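You operate a simulated robot arm through the tools that you are given. There is no shell and no other tool. Be economical: measure what you need, move in short steps, check, and stop when the job is done.

You are at the controls of a simulated two-armed robot. One attempt, no reset.

Task
Open the drawer marked cords, take the small green brush and put it in the bottom white table drawer and shut the cords again. Take the grey card sleeve and put it on the packing bench low shelf. Put the linseed oil bottle on the long white table top away on the wood bench low shelf. Open the teal door, put the grey tuft on the upper shelf behind the teal door, then shut the door. Pick up the almond oil bottle with one hand, pass it to the other hand and put it on the wide white table middle. Pull the grey cupboard lower door open. The order is free. Set down upright: linseed oil bottle, almond oil bottle.
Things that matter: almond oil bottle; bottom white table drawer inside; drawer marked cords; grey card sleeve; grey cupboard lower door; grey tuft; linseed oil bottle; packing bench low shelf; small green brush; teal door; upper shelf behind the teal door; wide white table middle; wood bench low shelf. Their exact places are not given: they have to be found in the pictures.

It is judged by the outcome, as a careful person would: the job done as asked, and still so three seconds after it is handed in. It fails if anything else is knocked over, pushed out of place, dropped, spilled or broken.

Robot
Two 7-joint arms with two-finger parallel grippers on one trunk, on a base that drives. Base frame: it is fixed to the floor where the robot stands at the start and does not move with it; the origin is under the middle of the robot, x ahead of it, y to its left, z up. Readings come in mm, degrees, newtons and seconds.
The left shoulder is at the start at [62, 197, 879], the right one opposite. With the tool pointing down near the work surface each hand reaches from about 100 to 440 mm from the robot's upright axis, wherever it stands, measured 20 degrees to its own side. Places, roughly: almond oil bottle [4250, 4000, 250]; bottom white table drawer inside [1600, 100, 100]; drawer marked cords [1700, 100, 200]; grey card sleeve (9x7x8 cm) [5000, 1900, 800]; grey cupboard lower door [-300, -1600, 400]; grey tuft (2x2x7 cm) [3900, 4100, 800]; linseed oil bottle [5000, 2250, 750]; packing bench low shelf (209x21 cm) [4260, -60, 180]; small green brush (4x7x4 cm) [4800, 1200, 600]; teal door [600, 4800, 400]; upper shelf behind the teal door [700, 5000, 400]; wide white table middle [1300, 500, 800]; wood bench low shelf (21x230 cm) [3880, 4040, 180]. Payload 1.57 kg a hand.
The TCP of each hand is the grasp point between the finger pads, 30 mm short of the fingertips. In the tool frame z runs along the fingers and y along their closing line. The gripper opens to 110 mm. The fingers are 24 mm wide and 12 mm thick; the gripper's body (48 by 112 mm) begins 78 mm behind the TCP.
Orientation is that of the tool frame in the base frame, as a unit quaternion [x, y, z, w]. With the fingers straight down and closing along the base's y, the tool's x points along the base's -x, its y along +y and its z along -z.

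Tools
- The arms move only by the tool apply_moves. It takes "left_increments", "right_increments" or both (then of equal length, played together; a hand with none holds still); each is a list of rows, each an object of numbers (a shift or turn left out is 0, a gripper value left out holds the last): "fingers": the gripper command, from -1 (shut) to 1 (fully open), values between in proportion; "dx", "dy", "dz": the shift along the tool's x, y, z in mm; "rx", "ry", "rz": the turn, a rotation vector about the tool's x, y, z in degrees. In form: [{"fingers": .., "dx": .., "dy": .., "dz": .., "rx": .., "ry": .., "rz": ..}, ...]. A call has 1 to 20 rows; each row shifts and turns the commanded pose from where the row before left it, along the tool's axes as they then stand. Each row takes 0.2 s and may step no farther than 50 mm and 8.6 degrees from the row before; otherwise, or with a gripper value out of range, the whole call is refused. A pose out of reach is approached as far as the arm can. The call stops where the force on the tool passes 40 N (or 10 N more than at its start, if that is more) or the arm is blocked; 0.2 s more then pass. Each finger travels about 72 mm/s and halts on what it meets, pressing with about 28 N; the grip force reading is that of the motor and also rises with nothing between the fingers. The clock runs only during rows and for 0.2 s after the last one: add rows that do not move to give the fingers time. The reply holds the time, the measured pose of the TCP, the force on the tool along the base axes, the opening and the grip force, in the units named above and with some noise, with the torque about the TCP (base axes, N m) and any sound that the robot's microphone picked up, and new pictures: "pictures" is both (left out), scene, wrist or none (wrist: the cameras of the hands that moved).
- Cameras (640 x 400 px; columns grow to the right, rows downward): "scene" is now at [106, -13.6, 1458.4]; the picture's right is [-0.20, -0.98, 0.00], its down [-0.79, 0.16, -0.60] and it looks along [0.59, -0.12, -0.80] (base axes); focal length 253 px, centre (320, 200). "left" rides on the left gripper at [70, -16, -141] in its tool frame; the picture's right is [0.23, 0.97, 0.00], its down [-0.85, 0.20, -0.48] and it looks along [-0.47, 0.11, 0.88] (tool axes); focal length 222 px, centre (320, 200). "right" rides on the right gripper at [70, 16, -141] in its tool frame; the picture's right is [-0.23, 0.97, 0.00], its down [-0.85, -0.20, -0.48] and it looks along [-0.47, -0.11, 0.88] (tool axes); focal length 222 px, centre (320, 200).
- raise_lower(by): slides the trunk up (or, below 0, down) by that many mm; the arms and the scene camera ride with it, the base frame stays. It gives what a move gives, with no picture.
- roll_base(legs): drives the robot by 1 to 6 legs, each [ahead, left, turn to the left] in mm, mm and degrees, along the robot's own axes; the way and the turn of a leg run together, so that a leg with both is an arc; at most 1500 mm and 180 degrees a leg. The arms and the cameras ride along, it lands a little off, and it stops where it bumps. It gives what a move gives, and a new picture of the scene camera.
- turn_head(pan, tilt): turns the head with the scene camera to pan (to the left, within 86 degrees either way) and tilt (down, from -29 to 69), counted from straight ahead of the robot. It gives what a move gives, and a new picture of the scene camera.
- probe_pixels(camera, pixels): for up to 12 pixels [column, row] of the newest picture of that camera ("zoom" is the newest enlarged one), the place [x, y, z] in the base frame of the surface seen there, good to about 2 mm. It takes no simulated time.
- enlarge(camera, box): a new picture of the part [left, top, right, bottom] of that camera's present view, enlarged. It takes no simulated time.
- close_job(): hands the job in; it is judged then, once.

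Work in short steps. Measure before you move; look again where a grasp or a placing could have gone wrong, and mend it. You have 322 turns and 360 pictures in all, those below and enlarged ones among them. Open the grippers and draw the arms clear of the work before you hand the job in, unless the task says otherwise.

The tools are called after "Emit:" as name(argument=value, ...) on one line, values as JSON. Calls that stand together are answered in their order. apply_moves: Moves the arms, as the interface text tells. Its arguments: {"type":"object","properties":{"left_increments":{"type":"array","items":{"type":"object","properties":{"fingers":{"type":"number"},"dx":{"type":"number"},"dy":{"type":"number"},"dz":{"type":"number"},"rx":{"type":"number"},"ry":{"type":"number"},"rz":{"type":"number"}}}},"right_increments":{"type":"array","items":{"type":"object","properties":{"fingers":{"type":"number"},"dx":{"type":"number"},"dy":{"type":"number"},"dz":{"type":"number"},"rx":{"type":"number"},"ry":{"type":"number"},"rz":{"type":"number"}}}},"pictures":{"type":"string","enum":["both","scene","wrist","none"]}},"required":[]} The other tools are called the same way: raise_lower (by) slides the trunk up or down; roll_base (legs) drives the base; turn_head (pan, tilt) turns the head that bears the scene camera; probe_pixels (camera, pixels) gives the place of the surface under pixels of a picture; enlarge (camera, box) takes an enlarged picture of a part of a camera's view; close_job () hands the job in.

At the start:

```text
time_s: 0.0
left_tcp_pos: [478.8, 171.2, 396.2]
left_tcp_rot: [0.001, 1.0, 0.0, 0.0]
left_contact_force: [-0.1, 0.3, 0.4]
left_wrist_torque: [-0.02, 0.01, -0.02]
left_width: 110.0
left_gripper_force: 0.0
right_tcp_pos: [410.4, -183.6, 399.4]
right_tcp_rot: [0.0, 1.0, -0.001, -0.001]
right_contact_force: [0.5, 0.1, -0.1]
right_wrist_torque: [-0.04, -0.01, 0.02]
right_width: 110.1
right_gripper_force: 0.1
trunk travel left (down, up): [-475.0, 515.0]
robot x, y, heading: [-0.9, -0.0, -0.1]
head pan, tilt: [-11.3, 53.0]
```

scene: 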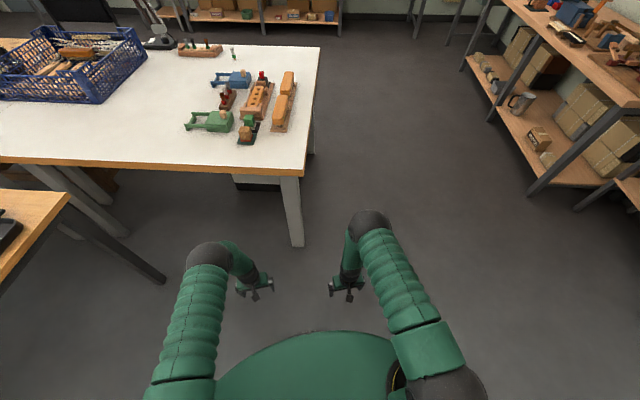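
right: 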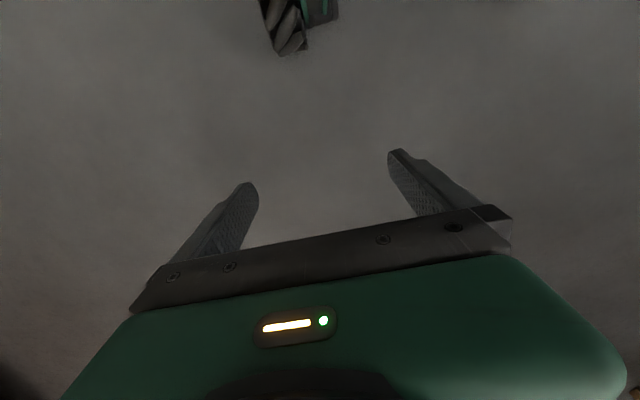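
left: 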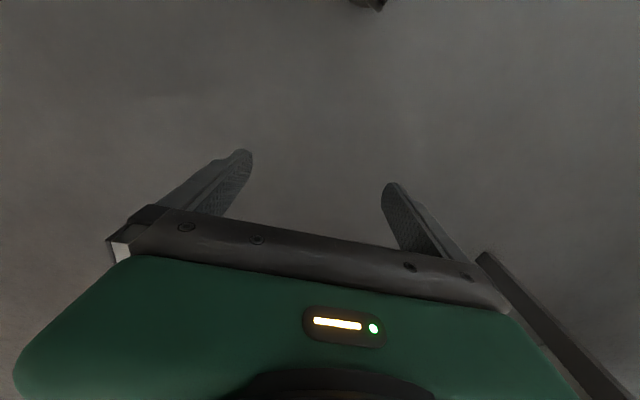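

The scene shows a white table ahead-left and shelves to the right. I look around with the head to map the room.

Emit:
turn_head(pan=0, tilt=15)

Emit:
turn_head(pan=75, tilt=15)

Emit:
turn_head(pan=-80, tilt=20)

```text
time_s: 1.0
left_tcp_pos: [477.1, 172.2, 397.2]
left_tcp_rot: [-0.001, 1.0, 0.001, 0.001]
left_contact_force: [0.4, -0.2, -0.1]
left_wrist_torque: [0.03, 0.01, -0.01]
left_width: 109.9
left_gripper_force: 0.0
right_tcp_pos: [408.5, -183.3, 400.9]
right_tcp_rot: [0.001, 1.0, 0.0, 0.0]
right_contact_force: [-0.7, 0.7, 0.7]
right_wrist_torque: [0.02, 0.0, 0.0]
right_width: 110.0
right_gripper_force: 0.0
trunk travel left (down, up): [-475.0, 515.0]
robot x, y, heading: [1.8, 1.6, 0.2]
head pan, tilt: [0.0, 15.0]
```

scene: 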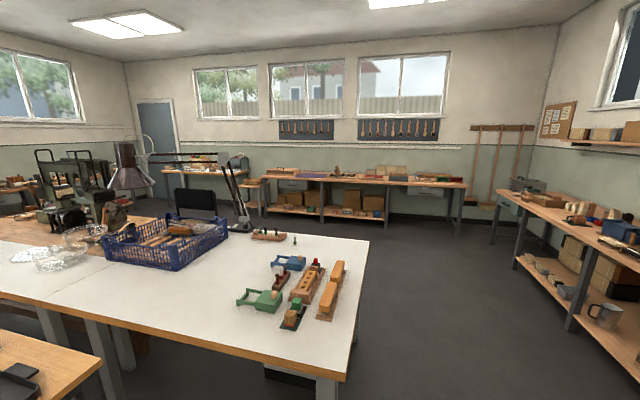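

```text
time_s: 2.5
left_tcp_pos: [480.2, 171.3, 396.3]
left_tcp_rot: [0.0, 1.0, 0.0, 0.0]
left_contact_force: [0.8, 0.4, 0.3]
left_wrist_torque: [0.0, 0.03, 0.0]
left_width: 110.1
left_gripper_force: 0.1
right_tcp_pos: [409.6, -183.0, 400.6]
right_tcp_rot: [0.0, 1.0, 0.0, 0.0]
right_contact_force: [-0.8, 0.7, -0.1]
right_wrist_torque: [0.02, 0.02, 0.0]
right_width: 110.1
right_gripper_force: 0.1
trunk travel left (down, up): [-475.0, 515.0]
robot x, y, heading: [1.1, -1.2, 0.1]
head pan, tilt: [75.0, 15.0]
```

scene: 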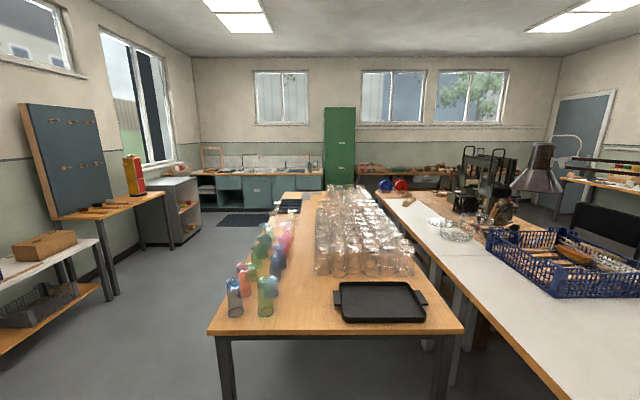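

```text
time_s: 4.9
left_tcp_pos: [477.9, 171.5, 397.5]
left_tcp_rot: [-0.001, 1.0, 0.0, 0.0]
left_contact_force: [-0.4, 0.9, 0.6]
left_wrist_torque: [0.01, -0.01, 0.02]
left_width: 110.2
left_gripper_force: 0.0
right_tcp_pos: [409.8, -182.5, 400.4]
right_tcp_rot: [0.0, 1.0, 0.0, 0.0]
right_contact_force: [-0.7, -0.9, 0.9]
right_wrist_torque: [0.01, 0.02, 0.0]
right_width: 110.4
right_gripper_force: 0.0
trunk travel left (down, up): [-475.0, 515.0]
robot x, y, heading: [0.7, 1.0, 0.2]
head pan, tilt: [-80.0, 20.0]
```

scene: 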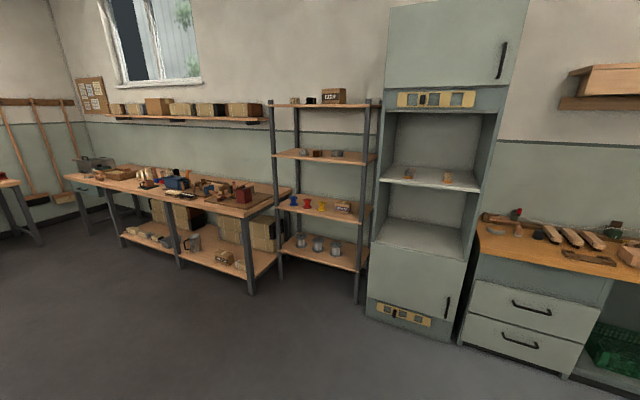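

The grey cupboard's lower door is at about (420,290) with a vertical handle at (447,308). I probe the handle and door edges.

Emit:
probe_pixels(camera="scene", pixels=[[448, 297], [447, 308], [446, 316], [380, 250], [466, 263], [372, 297], [455, 318], [410, 320], [410, 280], [500, 310], [420, 355]])

Emit:
enlarge(camera="scene", box=[350, 220, 510, 350])

```text
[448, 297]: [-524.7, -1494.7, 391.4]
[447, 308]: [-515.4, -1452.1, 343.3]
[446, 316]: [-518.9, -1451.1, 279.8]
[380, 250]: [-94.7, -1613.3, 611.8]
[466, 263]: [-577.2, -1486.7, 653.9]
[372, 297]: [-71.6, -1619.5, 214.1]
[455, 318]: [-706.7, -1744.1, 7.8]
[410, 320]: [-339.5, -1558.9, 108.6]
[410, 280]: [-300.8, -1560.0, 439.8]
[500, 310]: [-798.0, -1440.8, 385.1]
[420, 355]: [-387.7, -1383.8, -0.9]
```

```text
3.08 times, centred on (430, 285) of scene
```

zoom: 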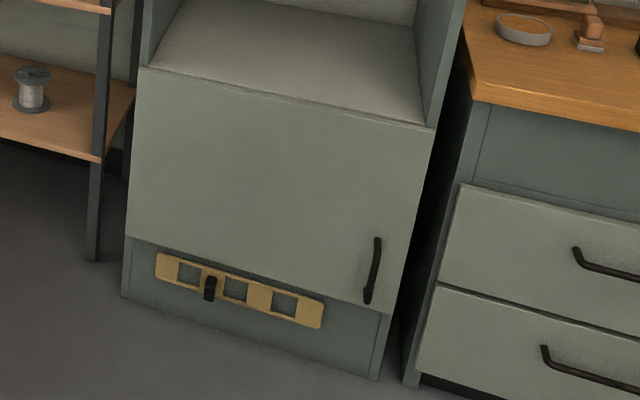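

Handle is at about (-516,-1452,280–390), and the front's normal points to (0.25,0.97). I drive to stand in front of it, turning to heading about -104.7°.

Emit:
roll_base(legs=[[0, 0, -104.8], [560, 49, 0]])

Emit:
turn_head(pan=-10, tilt=45)

```text
time_s: 12.7
left_tcp_pos: [-114.7, -1046.0, 396.6]
left_tcp_rot: [0.809, 0.587, 0.0, 0.0]
left_contact_force: [0.0, -0.1, -0.2]
left_wrist_torque: [0.0, -0.03, 0.0]
left_width: 110.1
left_gripper_force: 0.1
right_tcp_pos: [-430.1, -873.4, 400.5]
right_tcp_rot: [0.809, 0.588, -0.001, 0.0]
right_contact_force: [-0.1, -0.8, -0.3]
right_wrist_torque: [-0.03, 0.03, 0.01]
right_width: 110.2
right_gripper_force: 0.0
trunk travel left (down, up): [-475.0, 515.0]
robot x, y, heading: [-127.5, -537.9, -107.7]
head pan, tilt: [-80.0, 20.0]
```

scene: 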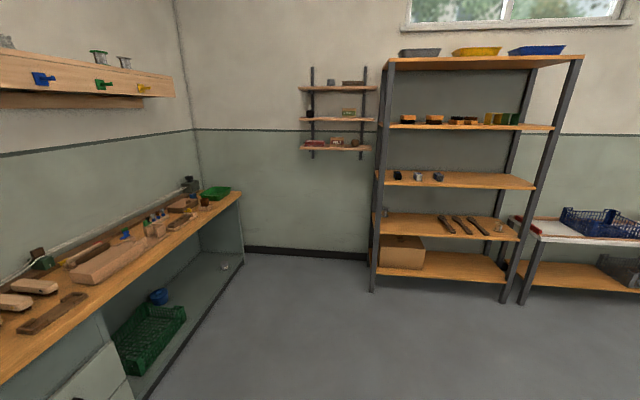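

```text
time_s: 14.1
left_tcp_pos: [-113.1, -1046.3, 397.3]
left_tcp_rot: [0.808, 0.589, -0.001, 0.0]
left_contact_force: [0.4, -0.9, 0.7]
left_wrist_torque: [-0.03, 0.0, 0.03]
left_width: 109.8
left_gripper_force: 0.0
right_tcp_pos: [-429.7, -871.8, 401.0]
right_tcp_rot: [0.809, 0.588, -0.001, 0.0]
right_contact_force: [0.5, 0.1, -0.6]
right_wrist_torque: [-0.02, 0.01, -0.03]
right_width: 110.0
right_gripper_force: 0.1
trunk travel left (down, up): [-475.0, 515.0]
robot x, y, heading: [-128.6, -542.5, -107.9]
head pan, tilt: [-10.0, 45.0]
```

scene: 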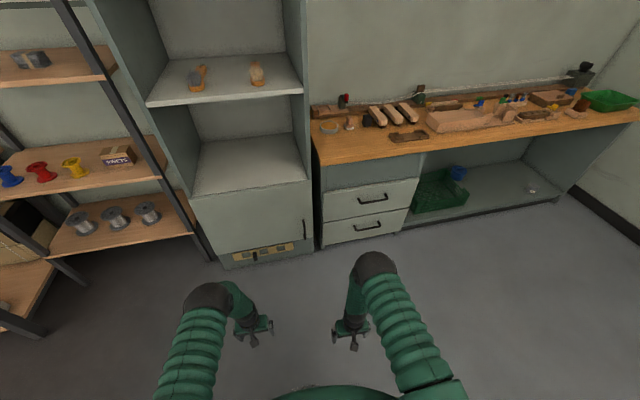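

The handle now shows at (304,229). I enlarge it and probe.

Emit:
enlarge(camera="scene", box=[180, 170, 340, 270])

Emit:
probe_pixels(camera="scene", pixels=[[304, 219], [304, 228], [305, 237], [194, 200], [310, 182], [312, 240], [220, 252], [255, 257], [330, 205]])

```text
4.00 times, centred on (260, 220) of scene
```

zoom: 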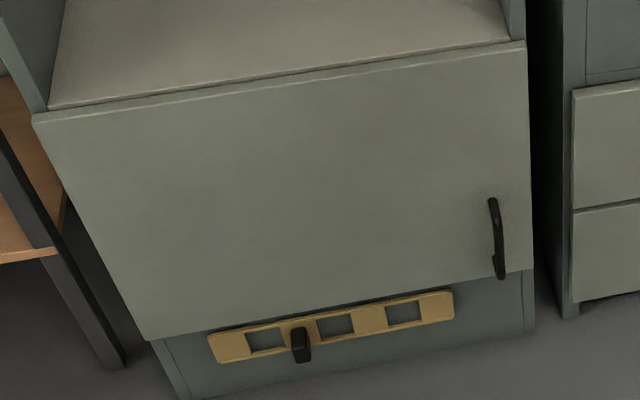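

```text
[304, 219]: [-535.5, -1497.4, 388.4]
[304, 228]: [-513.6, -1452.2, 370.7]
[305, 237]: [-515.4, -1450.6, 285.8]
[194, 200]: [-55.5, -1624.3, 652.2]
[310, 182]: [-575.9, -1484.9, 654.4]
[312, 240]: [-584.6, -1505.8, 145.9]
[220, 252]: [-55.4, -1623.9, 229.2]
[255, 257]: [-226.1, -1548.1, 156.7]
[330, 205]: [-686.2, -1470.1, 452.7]
```

The door's slider plate sits below it; I'll try the handle first. I fold the left arm back and up, and rotate the right gripper to horizontal.

Emit:
apply_moves(left_increments=[{"dx": 22, "dz": -15}, {"dx": 22, "dz": -15}, {"dx": 22, "dz": -15}, {"dx": 22, "dz": -15}, {"dx": 22, "dz": -15}, {"dx": 22, "dz": -15}, {"dx": 22, "dz": -15}, {"dx": 22, "dz": -15}, {"dx": 22, "dz": -15}, {"dx": 22, "dz": -15}, {"dx": 0}], right_increments=[{"ry": -8.2}, {"ry": -8.2}, {"ry": -8.2}, {"ry": -8.2}, {"ry": -8.2}, {"ry": -8.2}, {"ry": -8.2}, {"ry": -8.2}, {"ry": -8.2}, {"ry": -8.2}, {"ry": -8}], pictures="scene")

Emit:
raise_lower(by=-150)

```text
time_s: 16.1
left_tcp_pos: [-51.5, -857.4, 532.3]
left_tcp_rot: [0.809, 0.588, -0.002, 0.001]
left_contact_force: [0.9, -1.0, -0.6]
left_wrist_torque: [-0.03, -0.05, -0.06]
left_width: 110.0
left_gripper_force: 0.1
right_tcp_pos: [-457.4, -982.9, 489.2]
right_tcp_rot: [0.591, 0.423, -0.552, 0.408]
right_contact_force: [-0.4, -1.0, -0.2]
right_wrist_torque: [0.05, 0.01, 0.06]
right_width: 110.1
right_gripper_force: 0.1
trunk travel left (down, up): [-475.0, 515.0]
robot x, y, heading: [-132.0, -542.5, -108.2]
head pan, tilt: [-10.0, 45.0]
stopped in row 10 (right hand): the arm was blocked; the commanded pose is now the measured one
```

scene: 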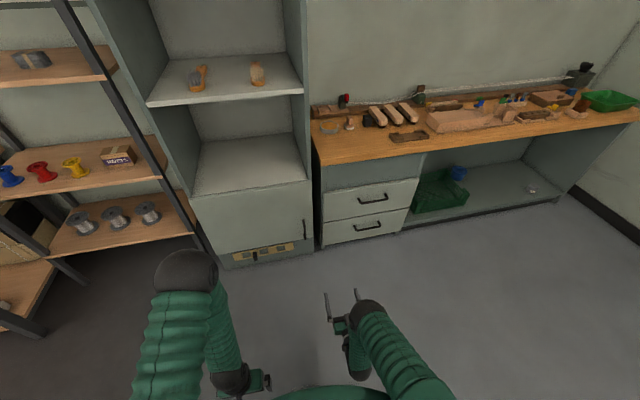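

```text
time_s: 17.9
left_tcp_pos: [-52.2, -856.9, 383.7]
left_tcp_rot: [0.809, 0.588, -0.002, 0.001]
left_contact_force: [-0.3, 0.5, -0.8]
left_wrist_torque: [-0.01, -0.01, 0.01]
left_width: 110.3
left_gripper_force: 0.1
right_tcp_pos: [-456.7, -981.5, 337.1]
right_tcp_rot: [0.592, 0.423, -0.552, 0.408]
right_contact_force: [0.4, 0.3, -1.0]
right_wrist_torque: [0.0, 0.0, 0.0]
right_width: 110.2
right_gripper_force: 0.0
trunk travel left (down, up): [-325.0, 665.0]
robot x, y, heading: [-133.4, -537.3, -108.0]
head pan, tilt: [-10.0, 45.0]
```

The right gripper is now nearly horizontal at z≈337. I turn 3° left and advance to put the gripper about 120 mm short of the handle.

Emit:
roll_base(legs=[[0, 0, 3], [339, 38, 0]])

Emit:
enlarge(camera="right", box=[0, 0, 640, 400])

```text
time_s: 20.6
left_tcp_pos: [-82.4, -1194.0, 382.7]
left_tcp_rot: [0.79, 0.613, -0.001, 0.001]
left_contact_force: [0.2, -1.2, 0.3]
left_wrist_torque: [0.0, -0.01, 0.02]
left_width: 110.3
left_gripper_force: 0.1
right_tcp_pos: [-478.1, -1341.5, 338.0]
right_tcp_rot: [0.578, 0.441, -0.539, 0.425]
right_contact_force: [0.2, 0.0, 0.3]
right_wrist_torque: [-0.02, -0.03, 0.03]
right_width: 110.0
right_gripper_force: 0.1
trunk travel left (down, up): [-325.0, 665.0]
robot x, y, heading: [-181.5, -877.9, -104.4]
head pan, tilt: [-10.0, 45.0]
```

scene: 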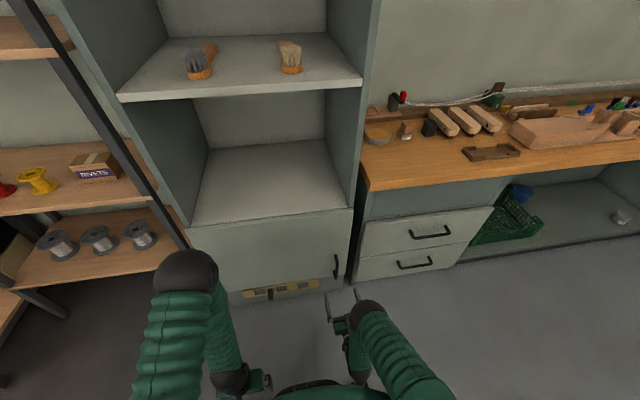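

```text
1.00 times, centred on (320, 200) of right (not enlarged: the box is as wide or as high as the picture)
```

zoom: 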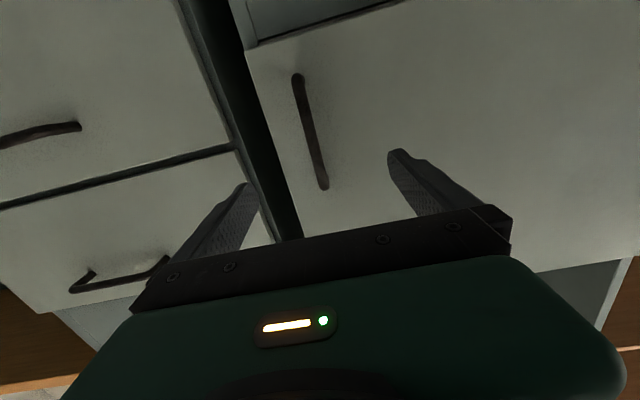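

The handle is centred between the fingers. I advance 110 mm, shift 8 mm right, and close on it.

Emit:
apply_moves(right_increments=[{"dz": 36, "dy": -4}, {"dz": 37, "dy": -4}, {"dz": 37}, {"fingers": -1}, {"fingers": -1}, {"fingers": -1}, {"fingers": -1}], pictures="wrist")

```text
time_s: 22.4
left_tcp_pos: [-81.5, -1191.2, 382.4]
left_tcp_rot: [0.791, 0.612, -0.003, 0.002]
left_contact_force: [-0.4, 0.0, 0.4]
left_wrist_torque: [-0.03, 0.01, 0.02]
left_width: 110.2
left_gripper_force: 0.0
right_tcp_pos: [-516.5, -1469.8, 358.9]
right_tcp_rot: [0.564, 0.43, -0.553, 0.437]
right_contact_force: [-0.3, 5.2, -9.6]
right_wrist_torque: [0.58, 0.66, -0.03]
right_width: 14.1
right_gripper_force: 30.5
trunk travel left (down, up): [-325.0, 665.0]
robot x, y, heading: [-177.0, -877.9, -104.6]
head pan, tilt: [-10.0, 45.0]
stopped in row 7 (right hand): the arm was blocked; the commanded pose is now the measured one
```

right: 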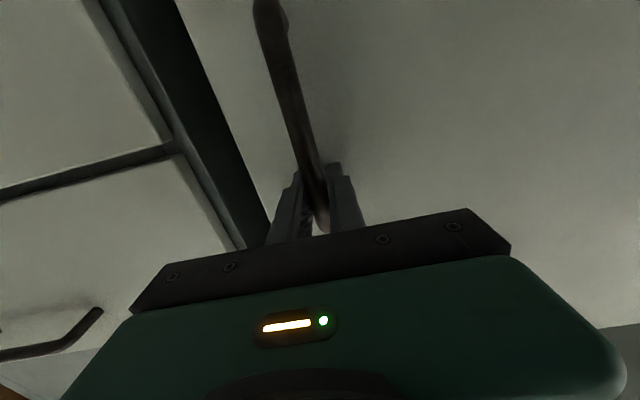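

The handle is gripped (14 mm). I test by pulling back a little along the tool axis.

Emit:
apply_moves(right_increments=[{"dz": -15}, {"dz": -15}, {"dz": -15}, {"dz": -15}], pictures="scene")

```text
time_s: 23.2
left_tcp_pos: [-81.2, -1190.8, 383.3]
left_tcp_rot: [0.79, 0.613, -0.002, 0.002]
left_contact_force: [-0.2, -0.5, -0.1]
left_wrist_torque: [0.01, 0.0, 0.01]
left_width: 110.2
left_gripper_force: 0.0
right_tcp_pos: [-499.2, -1424.1, 360.1]
right_tcp_rot: [0.562, 0.434, -0.547, 0.444]
right_contact_force: [8.7, -4.6, -7.6]
right_wrist_torque: [1.02, 0.65, -0.13]
right_width: 14.2
right_gripper_force: 30.2
trunk travel left (down, up): [-325.0, 665.0]
robot x, y, heading: [-176.1, -879.3, -104.4]
head pan, tilt: [-10.0, 45.0]
stopped in row 4 (right hand): the force on the tool passed its limit at 43 N (the readings are from after the stop); the commanded pose is now the measured one
```

scene: 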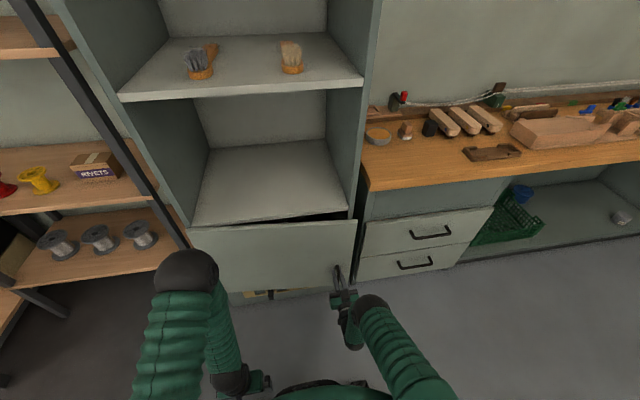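

The door opens freely (about 50 mm so far). I continue along the arc, turning the gripper with the door.

Emit:
apply_moves(right_increments=[{"dz": -22, "dy": 2.5, "rx": 2.6}, {"dz": -22, "dy": 2.5, "rx": 2.6}, {"dz": -22, "dy": 2.5, "rx": 2.6}, {"dz": -22, "dy": 2.5, "rx": 2.6}, {"dz": -22, "dy": 2.5, "rx": 2.6}, {"dz": -22, "dy": 2.5, "rx": 2.6}, {"dz": -22, "dy": 2.5, "rx": 2.6}], pictures="scene")

```text
time_s: 23.9
left_tcp_pos: [-79.9, -1189.5, 384.4]
left_tcp_rot: [0.79, 0.613, -0.003, 0.003]
left_contact_force: [0.8, 0.7, 0.5]
left_wrist_torque: [0.0, -0.02, 0.02]
left_width: 109.8
left_gripper_force: 0.0
right_tcp_pos: [-475.5, -1378.2, 360.8]
right_tcp_rot: [0.583, 0.408, -0.563, 0.419]
right_contact_force: [10.7, -7.1, -10.3]
right_wrist_torque: [0.99, 0.49, -0.16]
right_width: 14.2
right_gripper_force: 30.8
trunk travel left (down, up): [-325.0, 665.0]
robot x, y, heading: [-178.3, -878.1, -104.0]
head pan, tilt: [-10.0, 45.0]
stopped in row 3 (right hand): the force on the tool passed its limit at 42 N (the readings are from after the stop); the commanded pose is now the measured one
```

scene: 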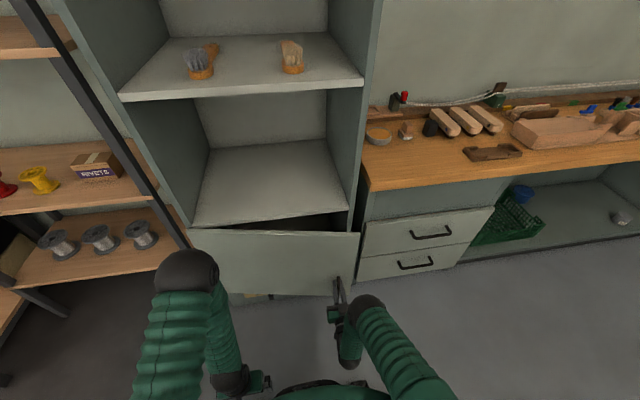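

Progress with the force limit tripping; smaller steps reduce the damping force.

Emit:
apply_moves(right_increments=[{"dz": -11, "dy": 0, "rx": 1.5}, {"dz": -11, "dy": 0, "rx": 1.5}, {"dz": -11, "dy": 0, "rx": 1.5}, {"dz": -11, "dy": 0, "rx": 1.5}, {"dz": -11, "dy": 0, "rx": 1.5}, {"dz": -11, "dy": 0, "rx": 1.5}, {"dz": -11, "dy": 0, "rx": 1.5}, {"dz": -11, "dy": 0, "rx": 1.5}, {"dz": -11, "dy": 0, "rx": 1.5}, {"dz": -11, "dy": 0, "rx": 1.5}, {"dz": -11, "dy": 0, "rx": 1.5}, {"dz": -11, "dy": 0, "rx": 1.5}], pictures="scene")

```text
time_s: 24.6
left_tcp_pos: [-77.8, -1189.9, 385.0]
left_tcp_rot: [0.79, 0.614, -0.003, 0.004]
left_contact_force: [0.3, -0.1, -0.2]
left_wrist_torque: [-0.05, 0.03, -0.01]
left_width: 110.2
left_gripper_force: 0.0
right_tcp_pos: [-464.7, -1358.9, 360.5]
right_tcp_rot: [0.593, 0.397, -0.57, 0.407]
right_contact_force: [11.8, -7.7, -13.9]
right_wrist_torque: [1.01, 0.49, -0.07]
right_width: 14.6
right_gripper_force: 31.0
trunk travel left (down, up): [-325.0, 665.0]
robot x, y, heading: [-177.0, -878.0, -104.1]
head pan, tilt: [-10.0, 45.0]
stopped in row 3 (right hand): the force on the tool passed its limit at 43 N (the readings are from after the stop); the commanded pose is now the measured one
```

scene: 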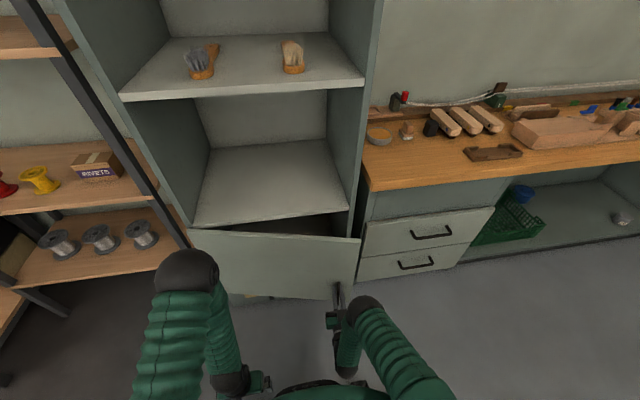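

The reaction force says I need more leftward motion and a little lower; I correct and continue.

Emit:
apply_moves(right_increments=[{"dy": 6, "dx": 6, "rx": 1}, {"dz": -10, "dy": 3, "rx": 1.8}, {"dz": -10, "dy": 3, "rx": 1.8}, {"dz": -10, "dy": 3, "rx": 1.8}, {"dz": -10, "dy": 3, "rx": 1.8}, {"dz": -10, "dy": 3, "rx": 1.8}, {"dz": -10, "dy": 3, "rx": 1.8}, {"dz": -10, "dy": 3, "rx": 1.8}, {"dz": -10, "dy": 3, "rx": 1.8}, {"dz": -10, "dy": 3, "rx": 1.8}, {"dz": -10, "dy": 3, "rx": 1.8}, {"dz": -10, "dy": 3, "rx": 1.8}], pictures="scene")

```text
time_s: 25.3
left_tcp_pos: [-78.8, -1188.1, 384.6]
left_tcp_rot: [0.789, 0.614, -0.005, 0.004]
left_contact_force: [0.1, -0.1, -0.5]
left_wrist_torque: [-0.04, 0.02, -0.02]
left_width: 109.9
left_gripper_force: 0.0
right_tcp_pos: [-455.9, -1347.7, 360.7]
right_tcp_rot: [0.604, 0.369, -0.594, 0.383]
right_contact_force: [-7.6, 6.1, 7.2]
right_wrist_torque: [0.38, 0.55, 0.16]
right_width: 13.9
right_gripper_force: 30.2
trunk travel left (down, up): [-325.0, 665.0]
robot x, y, heading: [-176.2, -878.1, -104.3]
head pan, tilt: [-10.0, 45.0]
stopped in row 3 (right hand): the force on the tool passed its limit at 44 N (the readings are from after the stop); the commanded pose is now the measured one
```

scene: 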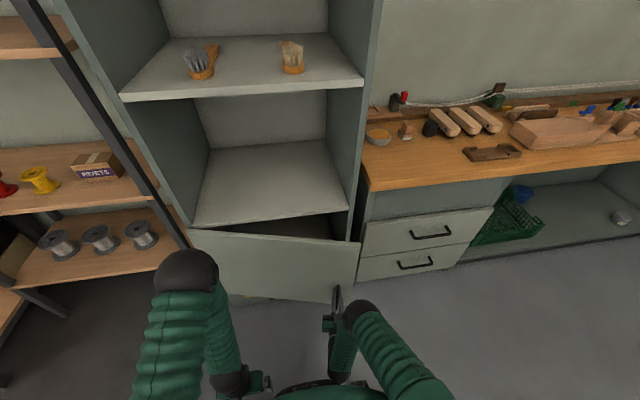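

I'll release the handle and instead hook closed fingers behind the free edge of the door. First open and back off.

Emit:
apply_moves(right_increments=[{"fingers": 0}, {"fingers": 0}, {"fingers": 0}, {"dz": -40}, {"dz": -40, "fingers": -1}, {"dz": -10, "dy": -40}, {"dy": -40}, {"dy": -40}, {"dy": -10}], pictures="both")

```text
time_s: 27.5
left_tcp_pos: [-80.3, -1188.9, 385.4]
left_tcp_rot: [0.79, 0.613, -0.005, 0.004]
left_contact_force: [-0.2, 0.8, -0.3]
left_wrist_torque: [0.01, 0.03, 0.02]
left_width: 109.9
left_gripper_force: 0.1
right_tcp_pos: [-526.7, -1268.9, 402.8]
right_tcp_rot: [-0.581, -0.328, 0.611, -0.427]
right_contact_force: [-0.7, -0.1, -0.4]
right_wrist_torque: [0.02, 0.0, 0.03]
right_width: 0.0
right_gripper_force: 21.4
trunk travel left (down, up): [-325.0, 665.0]
robot x, y, heading: [-174.6, -881.1, -104.3]
head pan, tilt: [-10.0, 45.0]
stopped in row 9 (right hand): the arm was blocked; the commanded pose is now the measured one
```

scene: 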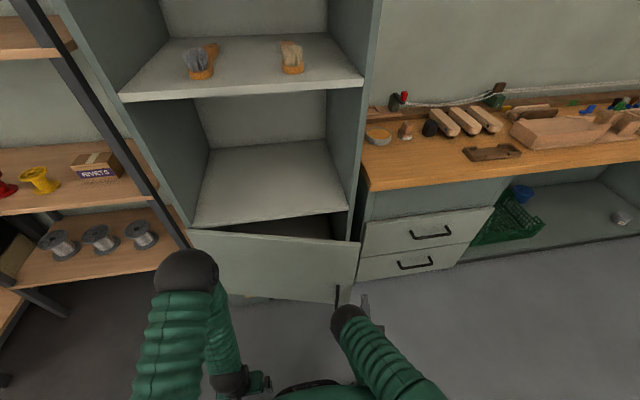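
right: 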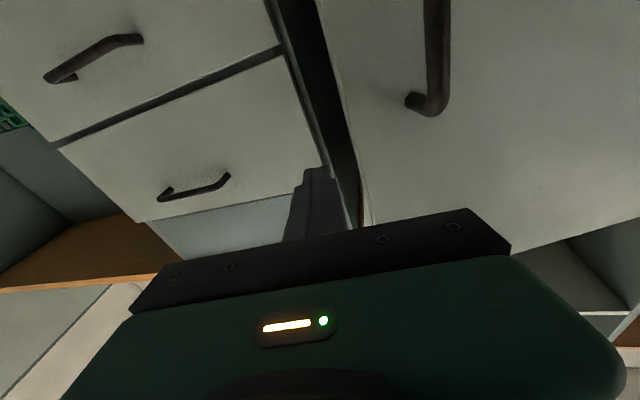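

The horizontal pose is near joint limits. The door gap at its top (z≈650) is easier to hook with fingers pointing down, so I rotate the hand back to vertical.

Emit:
apply_moves(right_increments=[{"ry": 8, "dz": -20}, {"ry": 8, "dz": -20}, {"ry": 8}, {"ry": 8}, {"ry": 8}, {"ry": 8}, {"ry": 8}, {"ry": 8}, {"ry": 8}, {"ry": 8}, {"ry": 8}, {"ry": 8}], pictures="none")

Emit:
raise_lower(by=400)

Emit:
turn_head(pan=-15, tilt=55)

```text
time_s: 30.1
left_tcp_pos: [-80.0, -1188.4, 386.7]
left_tcp_rot: [0.789, 0.614, -0.004, 0.004]
left_contact_force: [-0.9, -0.3, 0.4]
left_wrist_torque: [0.0, 0.0, 0.0]
left_width: 109.9
left_gripper_force: 0.1
right_tcp_pos: [-509.4, -1231.5, 400.1]
right_tcp_rot: [0.842, 0.538, 0.025, 0.04]
right_contact_force: [-1.2, 0.1, -0.1]
right_wrist_torque: [0.01, -0.02, -0.01]
right_width: 0.0
right_gripper_force: 20.8
trunk travel left (down, up): [-325.0, 665.0]
robot x, y, heading: [-176.0, -879.2, -104.2]
head pan, tilt: [-10.0, 45.0]
```

```text
time_s: 34.0
left_tcp_pos: [-80.8, -1188.5, 785.5]
left_tcp_rot: [0.789, 0.614, -0.004, 0.005]
left_contact_force: [-0.6, -0.3, -0.6]
left_wrist_torque: [0.02, -0.02, 0.01]
left_width: 109.8
left_gripper_force: 0.2
right_tcp_pos: [-508.2, -1232.4, 801.4]
right_tcp_rot: [0.842, 0.537, 0.024, 0.039]
right_contact_force: [0.5, 0.4, -0.8]
right_wrist_torque: [0.05, 0.02, -0.02]
right_width: 0.1
right_gripper_force: 21.3
trunk travel left (down, up): [-725.0, 265.0]
robot x, y, heading: [-176.2, -880.5, -104.4]
head pan, tilt: [-10.0, 45.0]
```

```text
time_s: 34.7
left_tcp_pos: [-80.3, -1188.5, 785.7]
left_tcp_rot: [0.79, 0.614, -0.003, 0.004]
left_contact_force: [-0.4, -0.2, 0.5]
left_wrist_torque: [-0.01, -0.01, -0.03]
left_width: 109.8
left_gripper_force: 0.0
right_tcp_pos: [-509.1, -1231.6, 799.6]
right_tcp_rot: [0.843, 0.537, 0.024, 0.04]
right_contact_force: [0.1, -0.5, 0.0]
right_wrist_torque: [0.02, 0.01, 0.03]
right_width: 0.0
right_gripper_force: 21.3
trunk travel left (down, up): [-725.0, 265.0]
robot x, y, heading: [-177.4, -876.9, -104.2]
head pan, tilt: [-15.0, 55.0]
```

scene: 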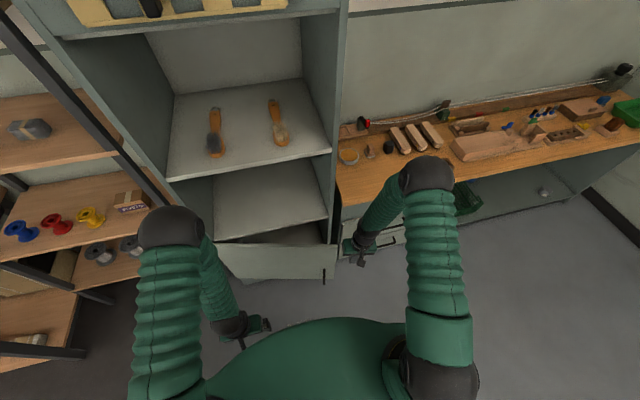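

The door's free top corner is near (327,245). I probe it to plan the hook.

Emit:
probe_pixels(camera="scene", pixels=[[325, 245], [322, 258], [300, 245], [220, 244], [330, 218], [310, 236], [343, 225]])

Emit:
enlarge(camera="scene", box=[190, 180, 390, 305])

```text
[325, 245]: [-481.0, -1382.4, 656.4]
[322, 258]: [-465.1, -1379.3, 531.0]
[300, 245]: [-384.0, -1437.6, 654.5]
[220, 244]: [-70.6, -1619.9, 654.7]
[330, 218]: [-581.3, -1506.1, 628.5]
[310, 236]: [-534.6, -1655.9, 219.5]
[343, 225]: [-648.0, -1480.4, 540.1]
```

```text
3.20 times, centred on (290, 242) of scene
```

zoom: 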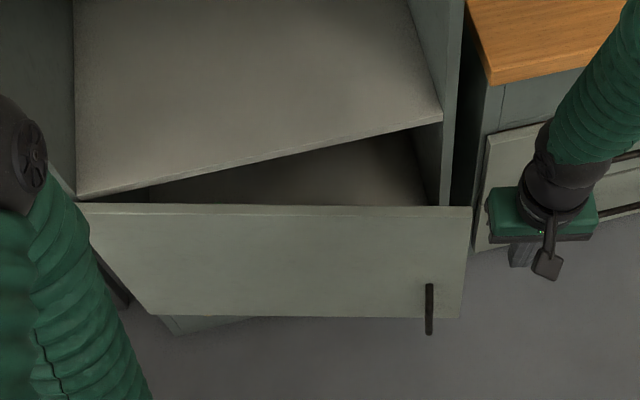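

I lower the trunk a little, then extend the hand over the door top toward (-495,-1435) at z≈750.

Emit:
raise_lower(by=-50)

Emit:
roll_base(legs=[[100, 0, 0]])

Emit:
apply_moves(right_increments=[{"dx": -16, "dy": 20}, {"dx": -16, "dy": 20}, {"dx": -16, "dy": 20}, {"dx": -16, "dy": 18}, {"dx": -16, "dy": 18}], pictures="both")

```text
time_s: 35.6
left_tcp_pos: [-79.7, -1188.7, 736.1]
left_tcp_rot: [0.789, 0.614, -0.005, 0.005]
left_contact_force: [-0.1, 0.2, 0.0]
left_wrist_torque: [0.0, -0.01, -0.05]
left_width: 109.9
left_gripper_force: 0.0
right_tcp_pos: [-508.7, -1231.1, 750.1]
right_tcp_rot: [0.842, 0.537, 0.024, 0.039]
right_contact_force: [0.3, -0.3, 0.4]
right_wrist_torque: [0.01, -0.01, 0.01]
right_width: 0.0
right_gripper_force: 21.9
trunk travel left (down, up): [-675.0, 315.0]
robot x, y, heading: [-177.8, -878.3, -104.2]
head pan, tilt: [-15.0, 55.0]
```

```text
time_s: 36.8
left_tcp_pos: [-104.0, -1285.3, 736.7]
left_tcp_rot: [0.789, 0.614, -0.005, 0.004]
left_contact_force: [0.0, -0.3, -0.3]
left_wrist_torque: [0.01, 0.0, 0.0]
left_width: 110.0
left_gripper_force: 0.0
right_tcp_pos: [-533.0, -1329.2, 750.5]
right_tcp_rot: [0.842, 0.537, 0.025, 0.04]
right_contact_force: [-0.2, 0.8, 0.3]
right_wrist_torque: [0.02, 0.02, -0.01]
right_width: 0.0
right_gripper_force: 20.9
trunk travel left (down, up): [-675.0, 315.0]
robot x, y, heading: [-198.4, -978.6, -104.5]
head pan, tilt: [-15.0, 55.0]
```

scene: 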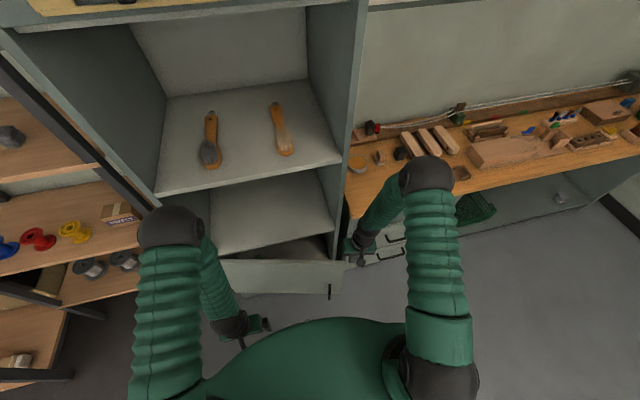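

```text
time_s: 38.0
left_tcp_pos: [-103.9, -1285.5, 736.4]
left_tcp_rot: [0.789, 0.614, -0.006, 0.004]
left_contact_force: [-0.5, -0.6, -0.2]
left_wrist_torque: [0.0, 0.04, 0.0]
left_width: 109.8
left_gripper_force: 0.1
right_tcp_pos: [-480.1, -1443.2, 758.5]
right_tcp_rot: [0.842, 0.537, 0.024, 0.04]
right_contact_force: [-0.1, 0.8, -0.5]
right_wrist_torque: [0.03, 0.01, 0.01]
right_width: 0.0
right_gripper_force: 21.1
trunk travel left (down, up): [-675.0, 315.0]
robot x, y, heading: [-203.0, -977.8, -104.3]
head pan, tilt: [-15.0, 55.0]
```

scene: 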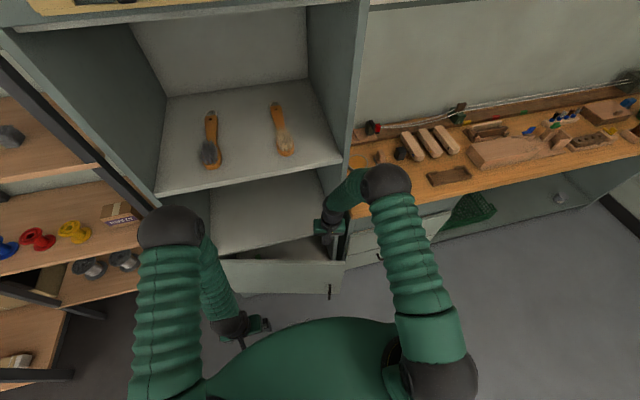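
right: 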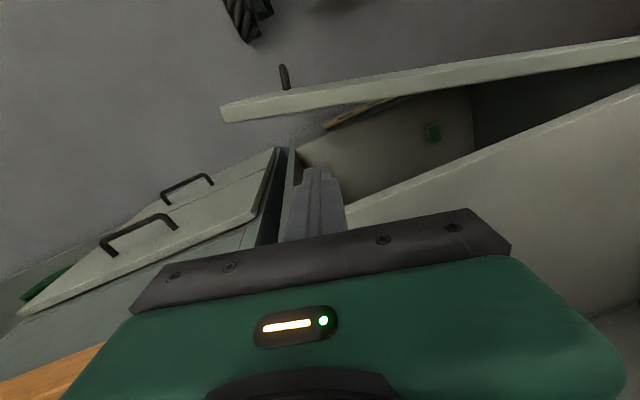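

The hand is above the gap behind the door. I lower the trunk 125 mm so the fingers hang behind the door panel.

Emit:
raise_lower(by=-125)

Emit:
apply_moves(right_increments=[{"dx": 20}, {"dx": 20}, {"dx": 20}, {"dx": 20}, {"dx": 20}, {"dx": 20}], pictures="scene")

```text
time_s: 39.5
left_tcp_pos: [-103.8, -1285.2, 611.1]
left_tcp_rot: [0.79, 0.613, -0.005, 0.005]
left_contact_force: [-0.7, -0.4, 0.0]
left_wrist_torque: [0.02, 0.01, 0.02]
left_width: 110.3
left_gripper_force: 0.1
right_tcp_pos: [-479.5, -1441.7, 632.9]
right_tcp_rot: [0.842, 0.538, 0.024, 0.04]
right_contact_force: [0.6, 0.2, 0.3]
right_wrist_torque: [0.04, -0.06, -0.02]
right_width: 0.0
right_gripper_force: 21.2
trunk travel left (down, up): [-550.0, 440.0]
robot x, y, heading: [-206.1, -977.0, -104.2]
head pan, tilt: [-15.0, 55.0]
```

```text
time_s: 40.9
left_tcp_pos: [-103.7, -1285.1, 610.8]
left_tcp_rot: [0.79, 0.613, -0.005, 0.005]
left_contact_force: [-0.6, 0.1, -0.4]
left_wrist_torque: [0.03, 0.0, 0.0]
left_width: 109.8
left_gripper_force: 0.0
right_tcp_pos: [-427.6, -1333.3, 634.3]
right_tcp_rot: [0.842, 0.537, 0.023, 0.04]
right_contact_force: [0.2, -0.4, -0.2]
right_wrist_torque: [-0.01, 0.02, -0.01]
right_width: 0.0
right_gripper_force: 21.8
trunk travel left (down, up): [-550.0, 440.0]
robot x, y, heading: [-204.4, -976.1, -104.4]
head pan, tilt: [-15.0, 55.0]
```

scene: 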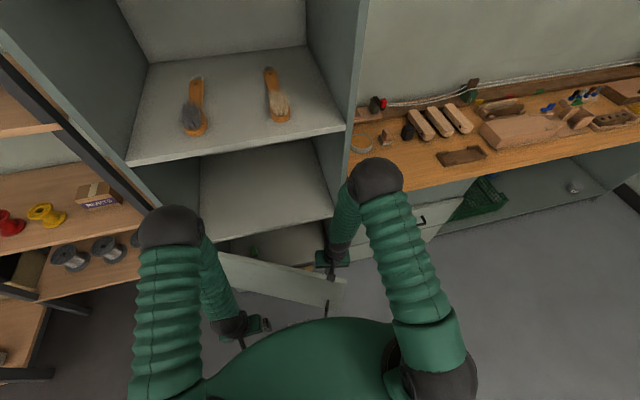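

The door follows easily. I lift the left hand above the door top and back the base 200 mm while the hook pulls.

Emit:
apply_moves(left_increments=[{"dz": -40}, {"dz": -40}, {"dz": -40}, {"dz": -40}], pictures="none")

Emit:
roll_base(legs=[[-200, 0, 0]])

```text
time_s: 41.9
left_tcp_pos: [-115.3, -1309.2, 759.5]
left_tcp_rot: [0.789, 0.614, -0.004, 0.005]
left_contact_force: [0.5, 1.2, -0.2]
left_wrist_torque: [-0.08, -0.03, 0.0]
left_width: 109.9
left_gripper_force: 0.0
left hand out of reach, approached as far as the arm can: row 2, 3, 4
right_tcp_pos: [-428.7, -1333.5, 634.6]
right_tcp_rot: [0.842, 0.538, 0.023, 0.04]
right_contact_force: [0.6, 0.7, 0.1]
right_wrist_torque: [-0.03, -0.03, -0.02]
right_width: 0.0
right_gripper_force: 21.5
trunk travel left (down, up): [-550.0, 440.0]
robot x, y, heading: [-202.7, -977.2, -104.5]
head pan, tilt: [-15.0, 55.0]
```

```text
time_s: 43.5
left_tcp_pos: [-64.5, -1113.8, 759.1]
left_tcp_rot: [0.789, 0.615, -0.004, 0.004]
left_contact_force: [0.9, 0.6, 0.7]
left_wrist_torque: [-0.01, 0.0, 0.01]
left_width: 110.0
left_gripper_force: 0.0
right_tcp_pos: [-377.1, -1138.1, 633.9]
right_tcp_rot: [0.841, 0.539, 0.024, 0.04]
right_contact_force: [0.0, 0.9, 0.3]
right_wrist_torque: [-0.02, -0.01, 0.02]
right_width: 0.0
right_gripper_force: 21.0
trunk travel left (down, up): [-550.0, 440.0]
robot x, y, heading: [-152.8, -778.6, -104.2]
head pan, tilt: [-15.0, 55.0]
```

scene: 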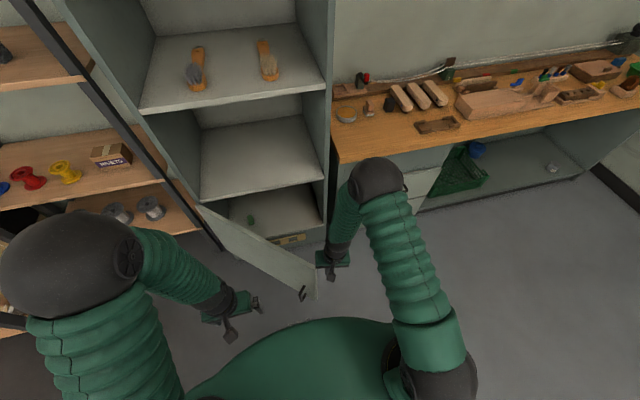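

The door is about 50° open. I sweep the hooked hand leftward to push it further.

Emit:
apply_moves(right_increments=[{"dx": -20, "dy": 20}, {"dx": -20, "dy": 20}, {"dx": -10, "dy": 22}, {"dx": 0, "dy": 25}, {"dx": 0, "dy": 25}, {"dx": 0, "dy": 25}, {"dx": 0, "dy": 25}, {"dx": 0, "dy": 25}], pictures="scene")

```text
time_s: 45.3
left_tcp_pos: [-63.2, -1112.9, 759.2]
left_tcp_rot: [0.788, 0.615, -0.005, 0.004]
left_contact_force: [0.3, -0.2, 0.9]
left_wrist_torque: [0.01, 0.0, 0.01]
left_width: 110.0
left_gripper_force: 0.0
right_tcp_pos: [-228.2, -1260.6, 653.4]
right_tcp_rot: [0.841, 0.539, 0.023, 0.039]
right_contact_force: [0.2, 0.5, -0.1]
right_wrist_torque: [0.0, -0.02, -0.01]
right_width: 0.2
right_gripper_force: 21.6
trunk travel left (down, up): [-550.0, 440.0]
robot x, y, heading: [-155.8, -779.0, -104.1]
head pan, tilt: [-15.0, 55.0]
```

scene: 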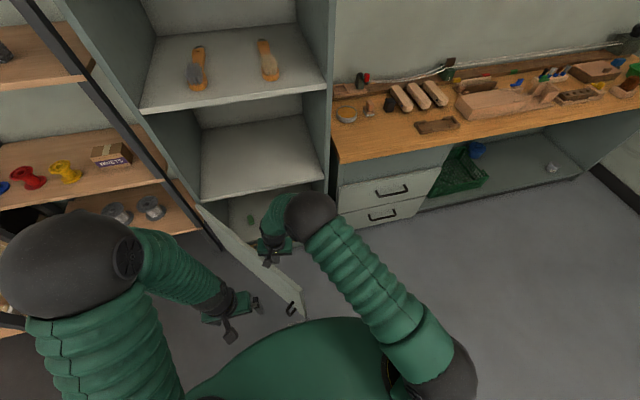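

Door about 60°; I continue pushing left while keeping the fingertips low.

Emit:
apply_moves(right_increments=[{"dx": 5, "dy": 25, "dz": 8}, {"dx": 8, "dy": 25, "dz": 8}, {"dx": 8, "dy": 25, "dz": 5}, {"dx": 10, "dy": 25, "dz": 3}, {"dx": 10, "dy": 25, "dz": 3}, {"dx": 10, "dy": 20, "dz": 3}], pictures="scene")

```text
time_s: 46.4
left_tcp_pos: [-64.6, -1112.1, 757.5]
left_tcp_rot: [0.788, 0.616, -0.004, 0.005]
left_contact_force: [0.0, 0.2, -0.8]
left_wrist_torque: [0.03, -0.03, -0.01]
left_width: 109.9
left_gripper_force: 0.1
right_tcp_pos: [-206.2, -1321.8, 651.9]
right_tcp_rot: [0.885, 0.461, 0.016, 0.057]
right_contact_force: [-0.6, -0.5, -0.9]
right_wrist_torque: [-0.03, -0.02, -0.02]
right_width: 0.2
right_gripper_force: 20.9
trunk travel left (down, up): [-550.0, 440.0]
robot x, y, heading: [-149.6, -780.9, -104.0]
head pan, tilt: [-15.0, 55.0]
stopped in row 5 (right hand): the arm was blocked; the commanded pose is now the measured one
```

scene: 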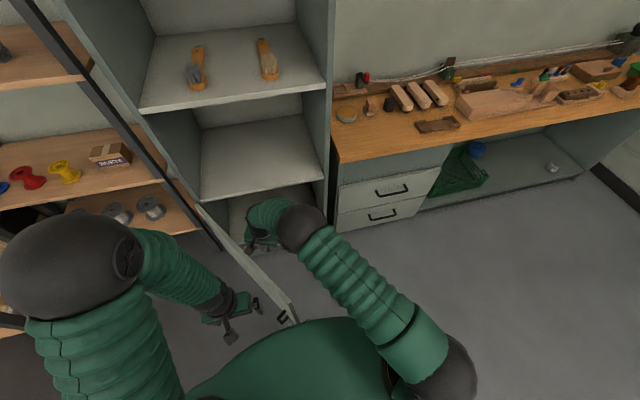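

About 70° open now; a small base shift back-left pushes it further.

Emit:
roll_base(legs=[[-40, 110, 0]])

Emit:
probe_pixels(camera="scene", pixels=[[205, 212], [250, 262], [290, 318]])

```text
time_s: 47.6
left_tcp_pos: [44.4, -1097.2, 760.4]
left_tcp_rot: [0.789, 0.614, -0.001, 0.009]
left_contact_force: [-1.1, 0.3, -0.9]
left_wrist_torque: [-0.02, -0.09, -0.01]
left_width: 109.8
left_gripper_force: 0.0
right_tcp_pos: [-101.6, -1305.7, 648.7]
right_tcp_rot: [0.887, 0.457, 0.021, 0.057]
right_contact_force: [-1.2, 0.5, 0.9]
right_wrist_torque: [0.01, -0.08, 0.0]
right_width: 0.0
right_gripper_force: 21.4
trunk travel left (down, up): [-550.0, 440.0]
robot x, y, heading: [-36.7, -768.1, -104.0]
head pan, tilt: [-15.0, 55.0]
```

scene: 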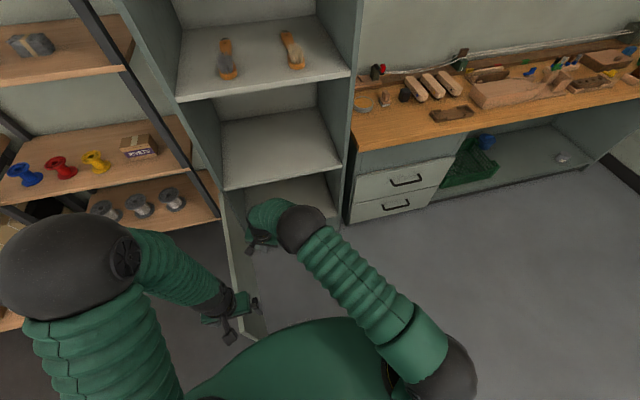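

```text
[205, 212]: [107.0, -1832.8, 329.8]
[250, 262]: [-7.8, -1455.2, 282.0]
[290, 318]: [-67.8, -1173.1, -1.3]
```

The door now stands about 90° open. I raise the trunk to clear the door and drive back, then turn to heading 0.

Emit:
raise_lower(by=120)

Emit:
roll_base(legs=[[-300, 0, 0], [0, 0, 104]])

Emit:
turn_head(pan=5, tilt=30)

```text
time_s: 49.1
left_tcp_pos: [49.3, -1097.7, 881.4]
left_tcp_rot: [0.789, 0.614, -0.005, 0.004]
left_contact_force: [-0.6, -0.9, 0.3]
left_wrist_torque: [-0.01, 0.0, 0.04]
left_width: 110.3
left_gripper_force: 0.0
right_tcp_pos: [-99.7, -1308.4, 774.6]
right_tcp_rot: [0.888, 0.456, 0.016, 0.056]
right_contact_force: [0.0, 0.2, 0.2]
right_wrist_torque: [0.0, -0.06, 0.01]
right_width: 0.2
right_gripper_force: 21.5
trunk travel left (down, up): [-670.0, 320.0]
robot x, y, heading: [-37.9, -767.7, -104.3]
head pan, tilt: [-15.0, 55.0]
```

```text
time_s: 55.4
left_tcp_pos: [342.0, -319.3, 880.1]
left_tcp_rot: [0.021, 1.0, -0.001, 0.006]
left_contact_force: [0.7, -0.3, 1.0]
left_wrist_torque: [-0.01, 0.0, -0.01]
left_width: 110.1
left_gripper_force: 0.1
right_tcp_pos: [576.7, -420.3, 770.2]
right_tcp_rot: [0.205, 0.977, 0.05, 0.023]
right_contact_force: [-0.2, 0.1, 0.4]
right_wrist_torque: [0.05, -0.02, -0.03]
right_width: 0.1
right_gripper_force: 21.3
trunk travel left (down, up): [-670.0, 320.0]
robot x, y, heading: [35.2, -474.0, -2.4]
head pan, tilt: [-15.0, 55.0]
```

scene: 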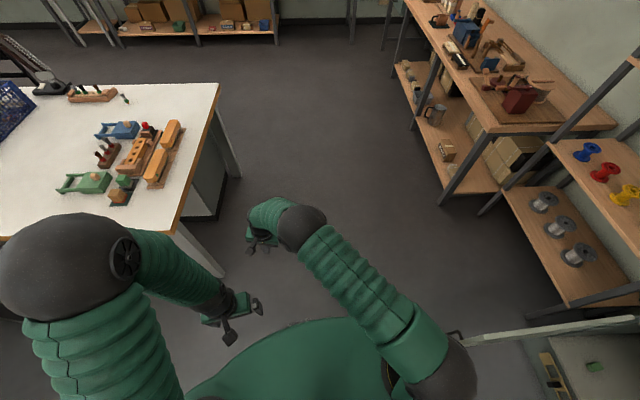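

```text
time_s: 56.3
left_tcp_pos: [340.8, -317.9, 880.4]
left_tcp_rot: [0.021, 1.0, -0.001, 0.008]
left_contact_force: [-0.3, -0.3, -0.5]
left_wrist_torque: [0.0, 0.0, 0.02]
left_width: 110.0
left_gripper_force: 0.0
right_tcp_pos: [575.9, -423.1, 770.1]
right_tcp_rot: [0.206, 0.977, 0.05, 0.023]
right_contact_force: [0.6, 0.0, -0.4]
right_wrist_torque: [0.03, -0.01, -0.02]
right_width: 0.1
right_gripper_force: 21.5
trunk travel left (down, up): [-670.0, 320.0]
robot x, y, heading: [37.7, -475.1, -2.1]
head pan, tilt: [5.0, 30.0]
```

scene: 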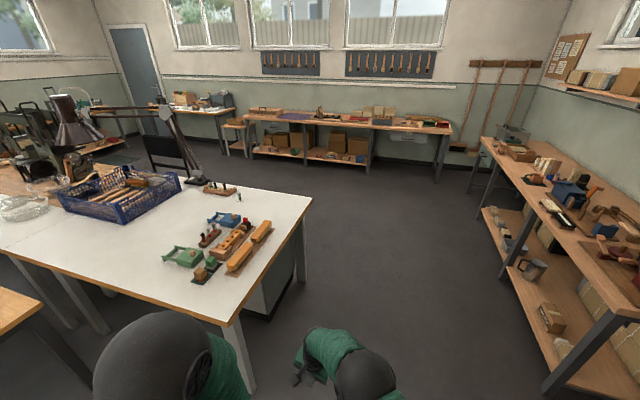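

A grey pedestal is visible under the right end of the white table at (265,300). I probe the corners of the table, the floor gap and the right-hand bench.

Emit:
probe_pixels(camera="scene", pixels=[[232, 312], [312, 200], [270, 300], [290, 270], [262, 280], [500, 240], [556, 340], [480, 140], [440, 135], [380, 250]])

Emit:
enlarge(camera="scene", box=[230, 90, 470, 190])

```text
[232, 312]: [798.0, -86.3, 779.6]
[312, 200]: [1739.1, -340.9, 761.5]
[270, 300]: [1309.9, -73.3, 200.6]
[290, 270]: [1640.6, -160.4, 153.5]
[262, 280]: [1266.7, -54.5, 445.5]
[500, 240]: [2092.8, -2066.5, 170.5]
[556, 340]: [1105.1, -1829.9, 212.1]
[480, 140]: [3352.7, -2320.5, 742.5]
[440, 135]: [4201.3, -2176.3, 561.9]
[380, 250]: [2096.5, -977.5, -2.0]
```

```text
2.67 times, centred on (350, 140) of scene
```

zoom: 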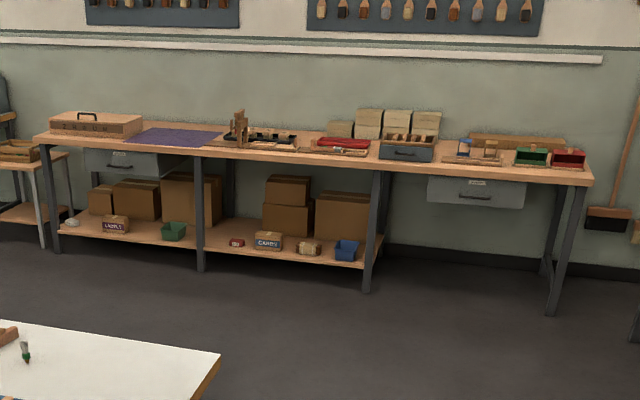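

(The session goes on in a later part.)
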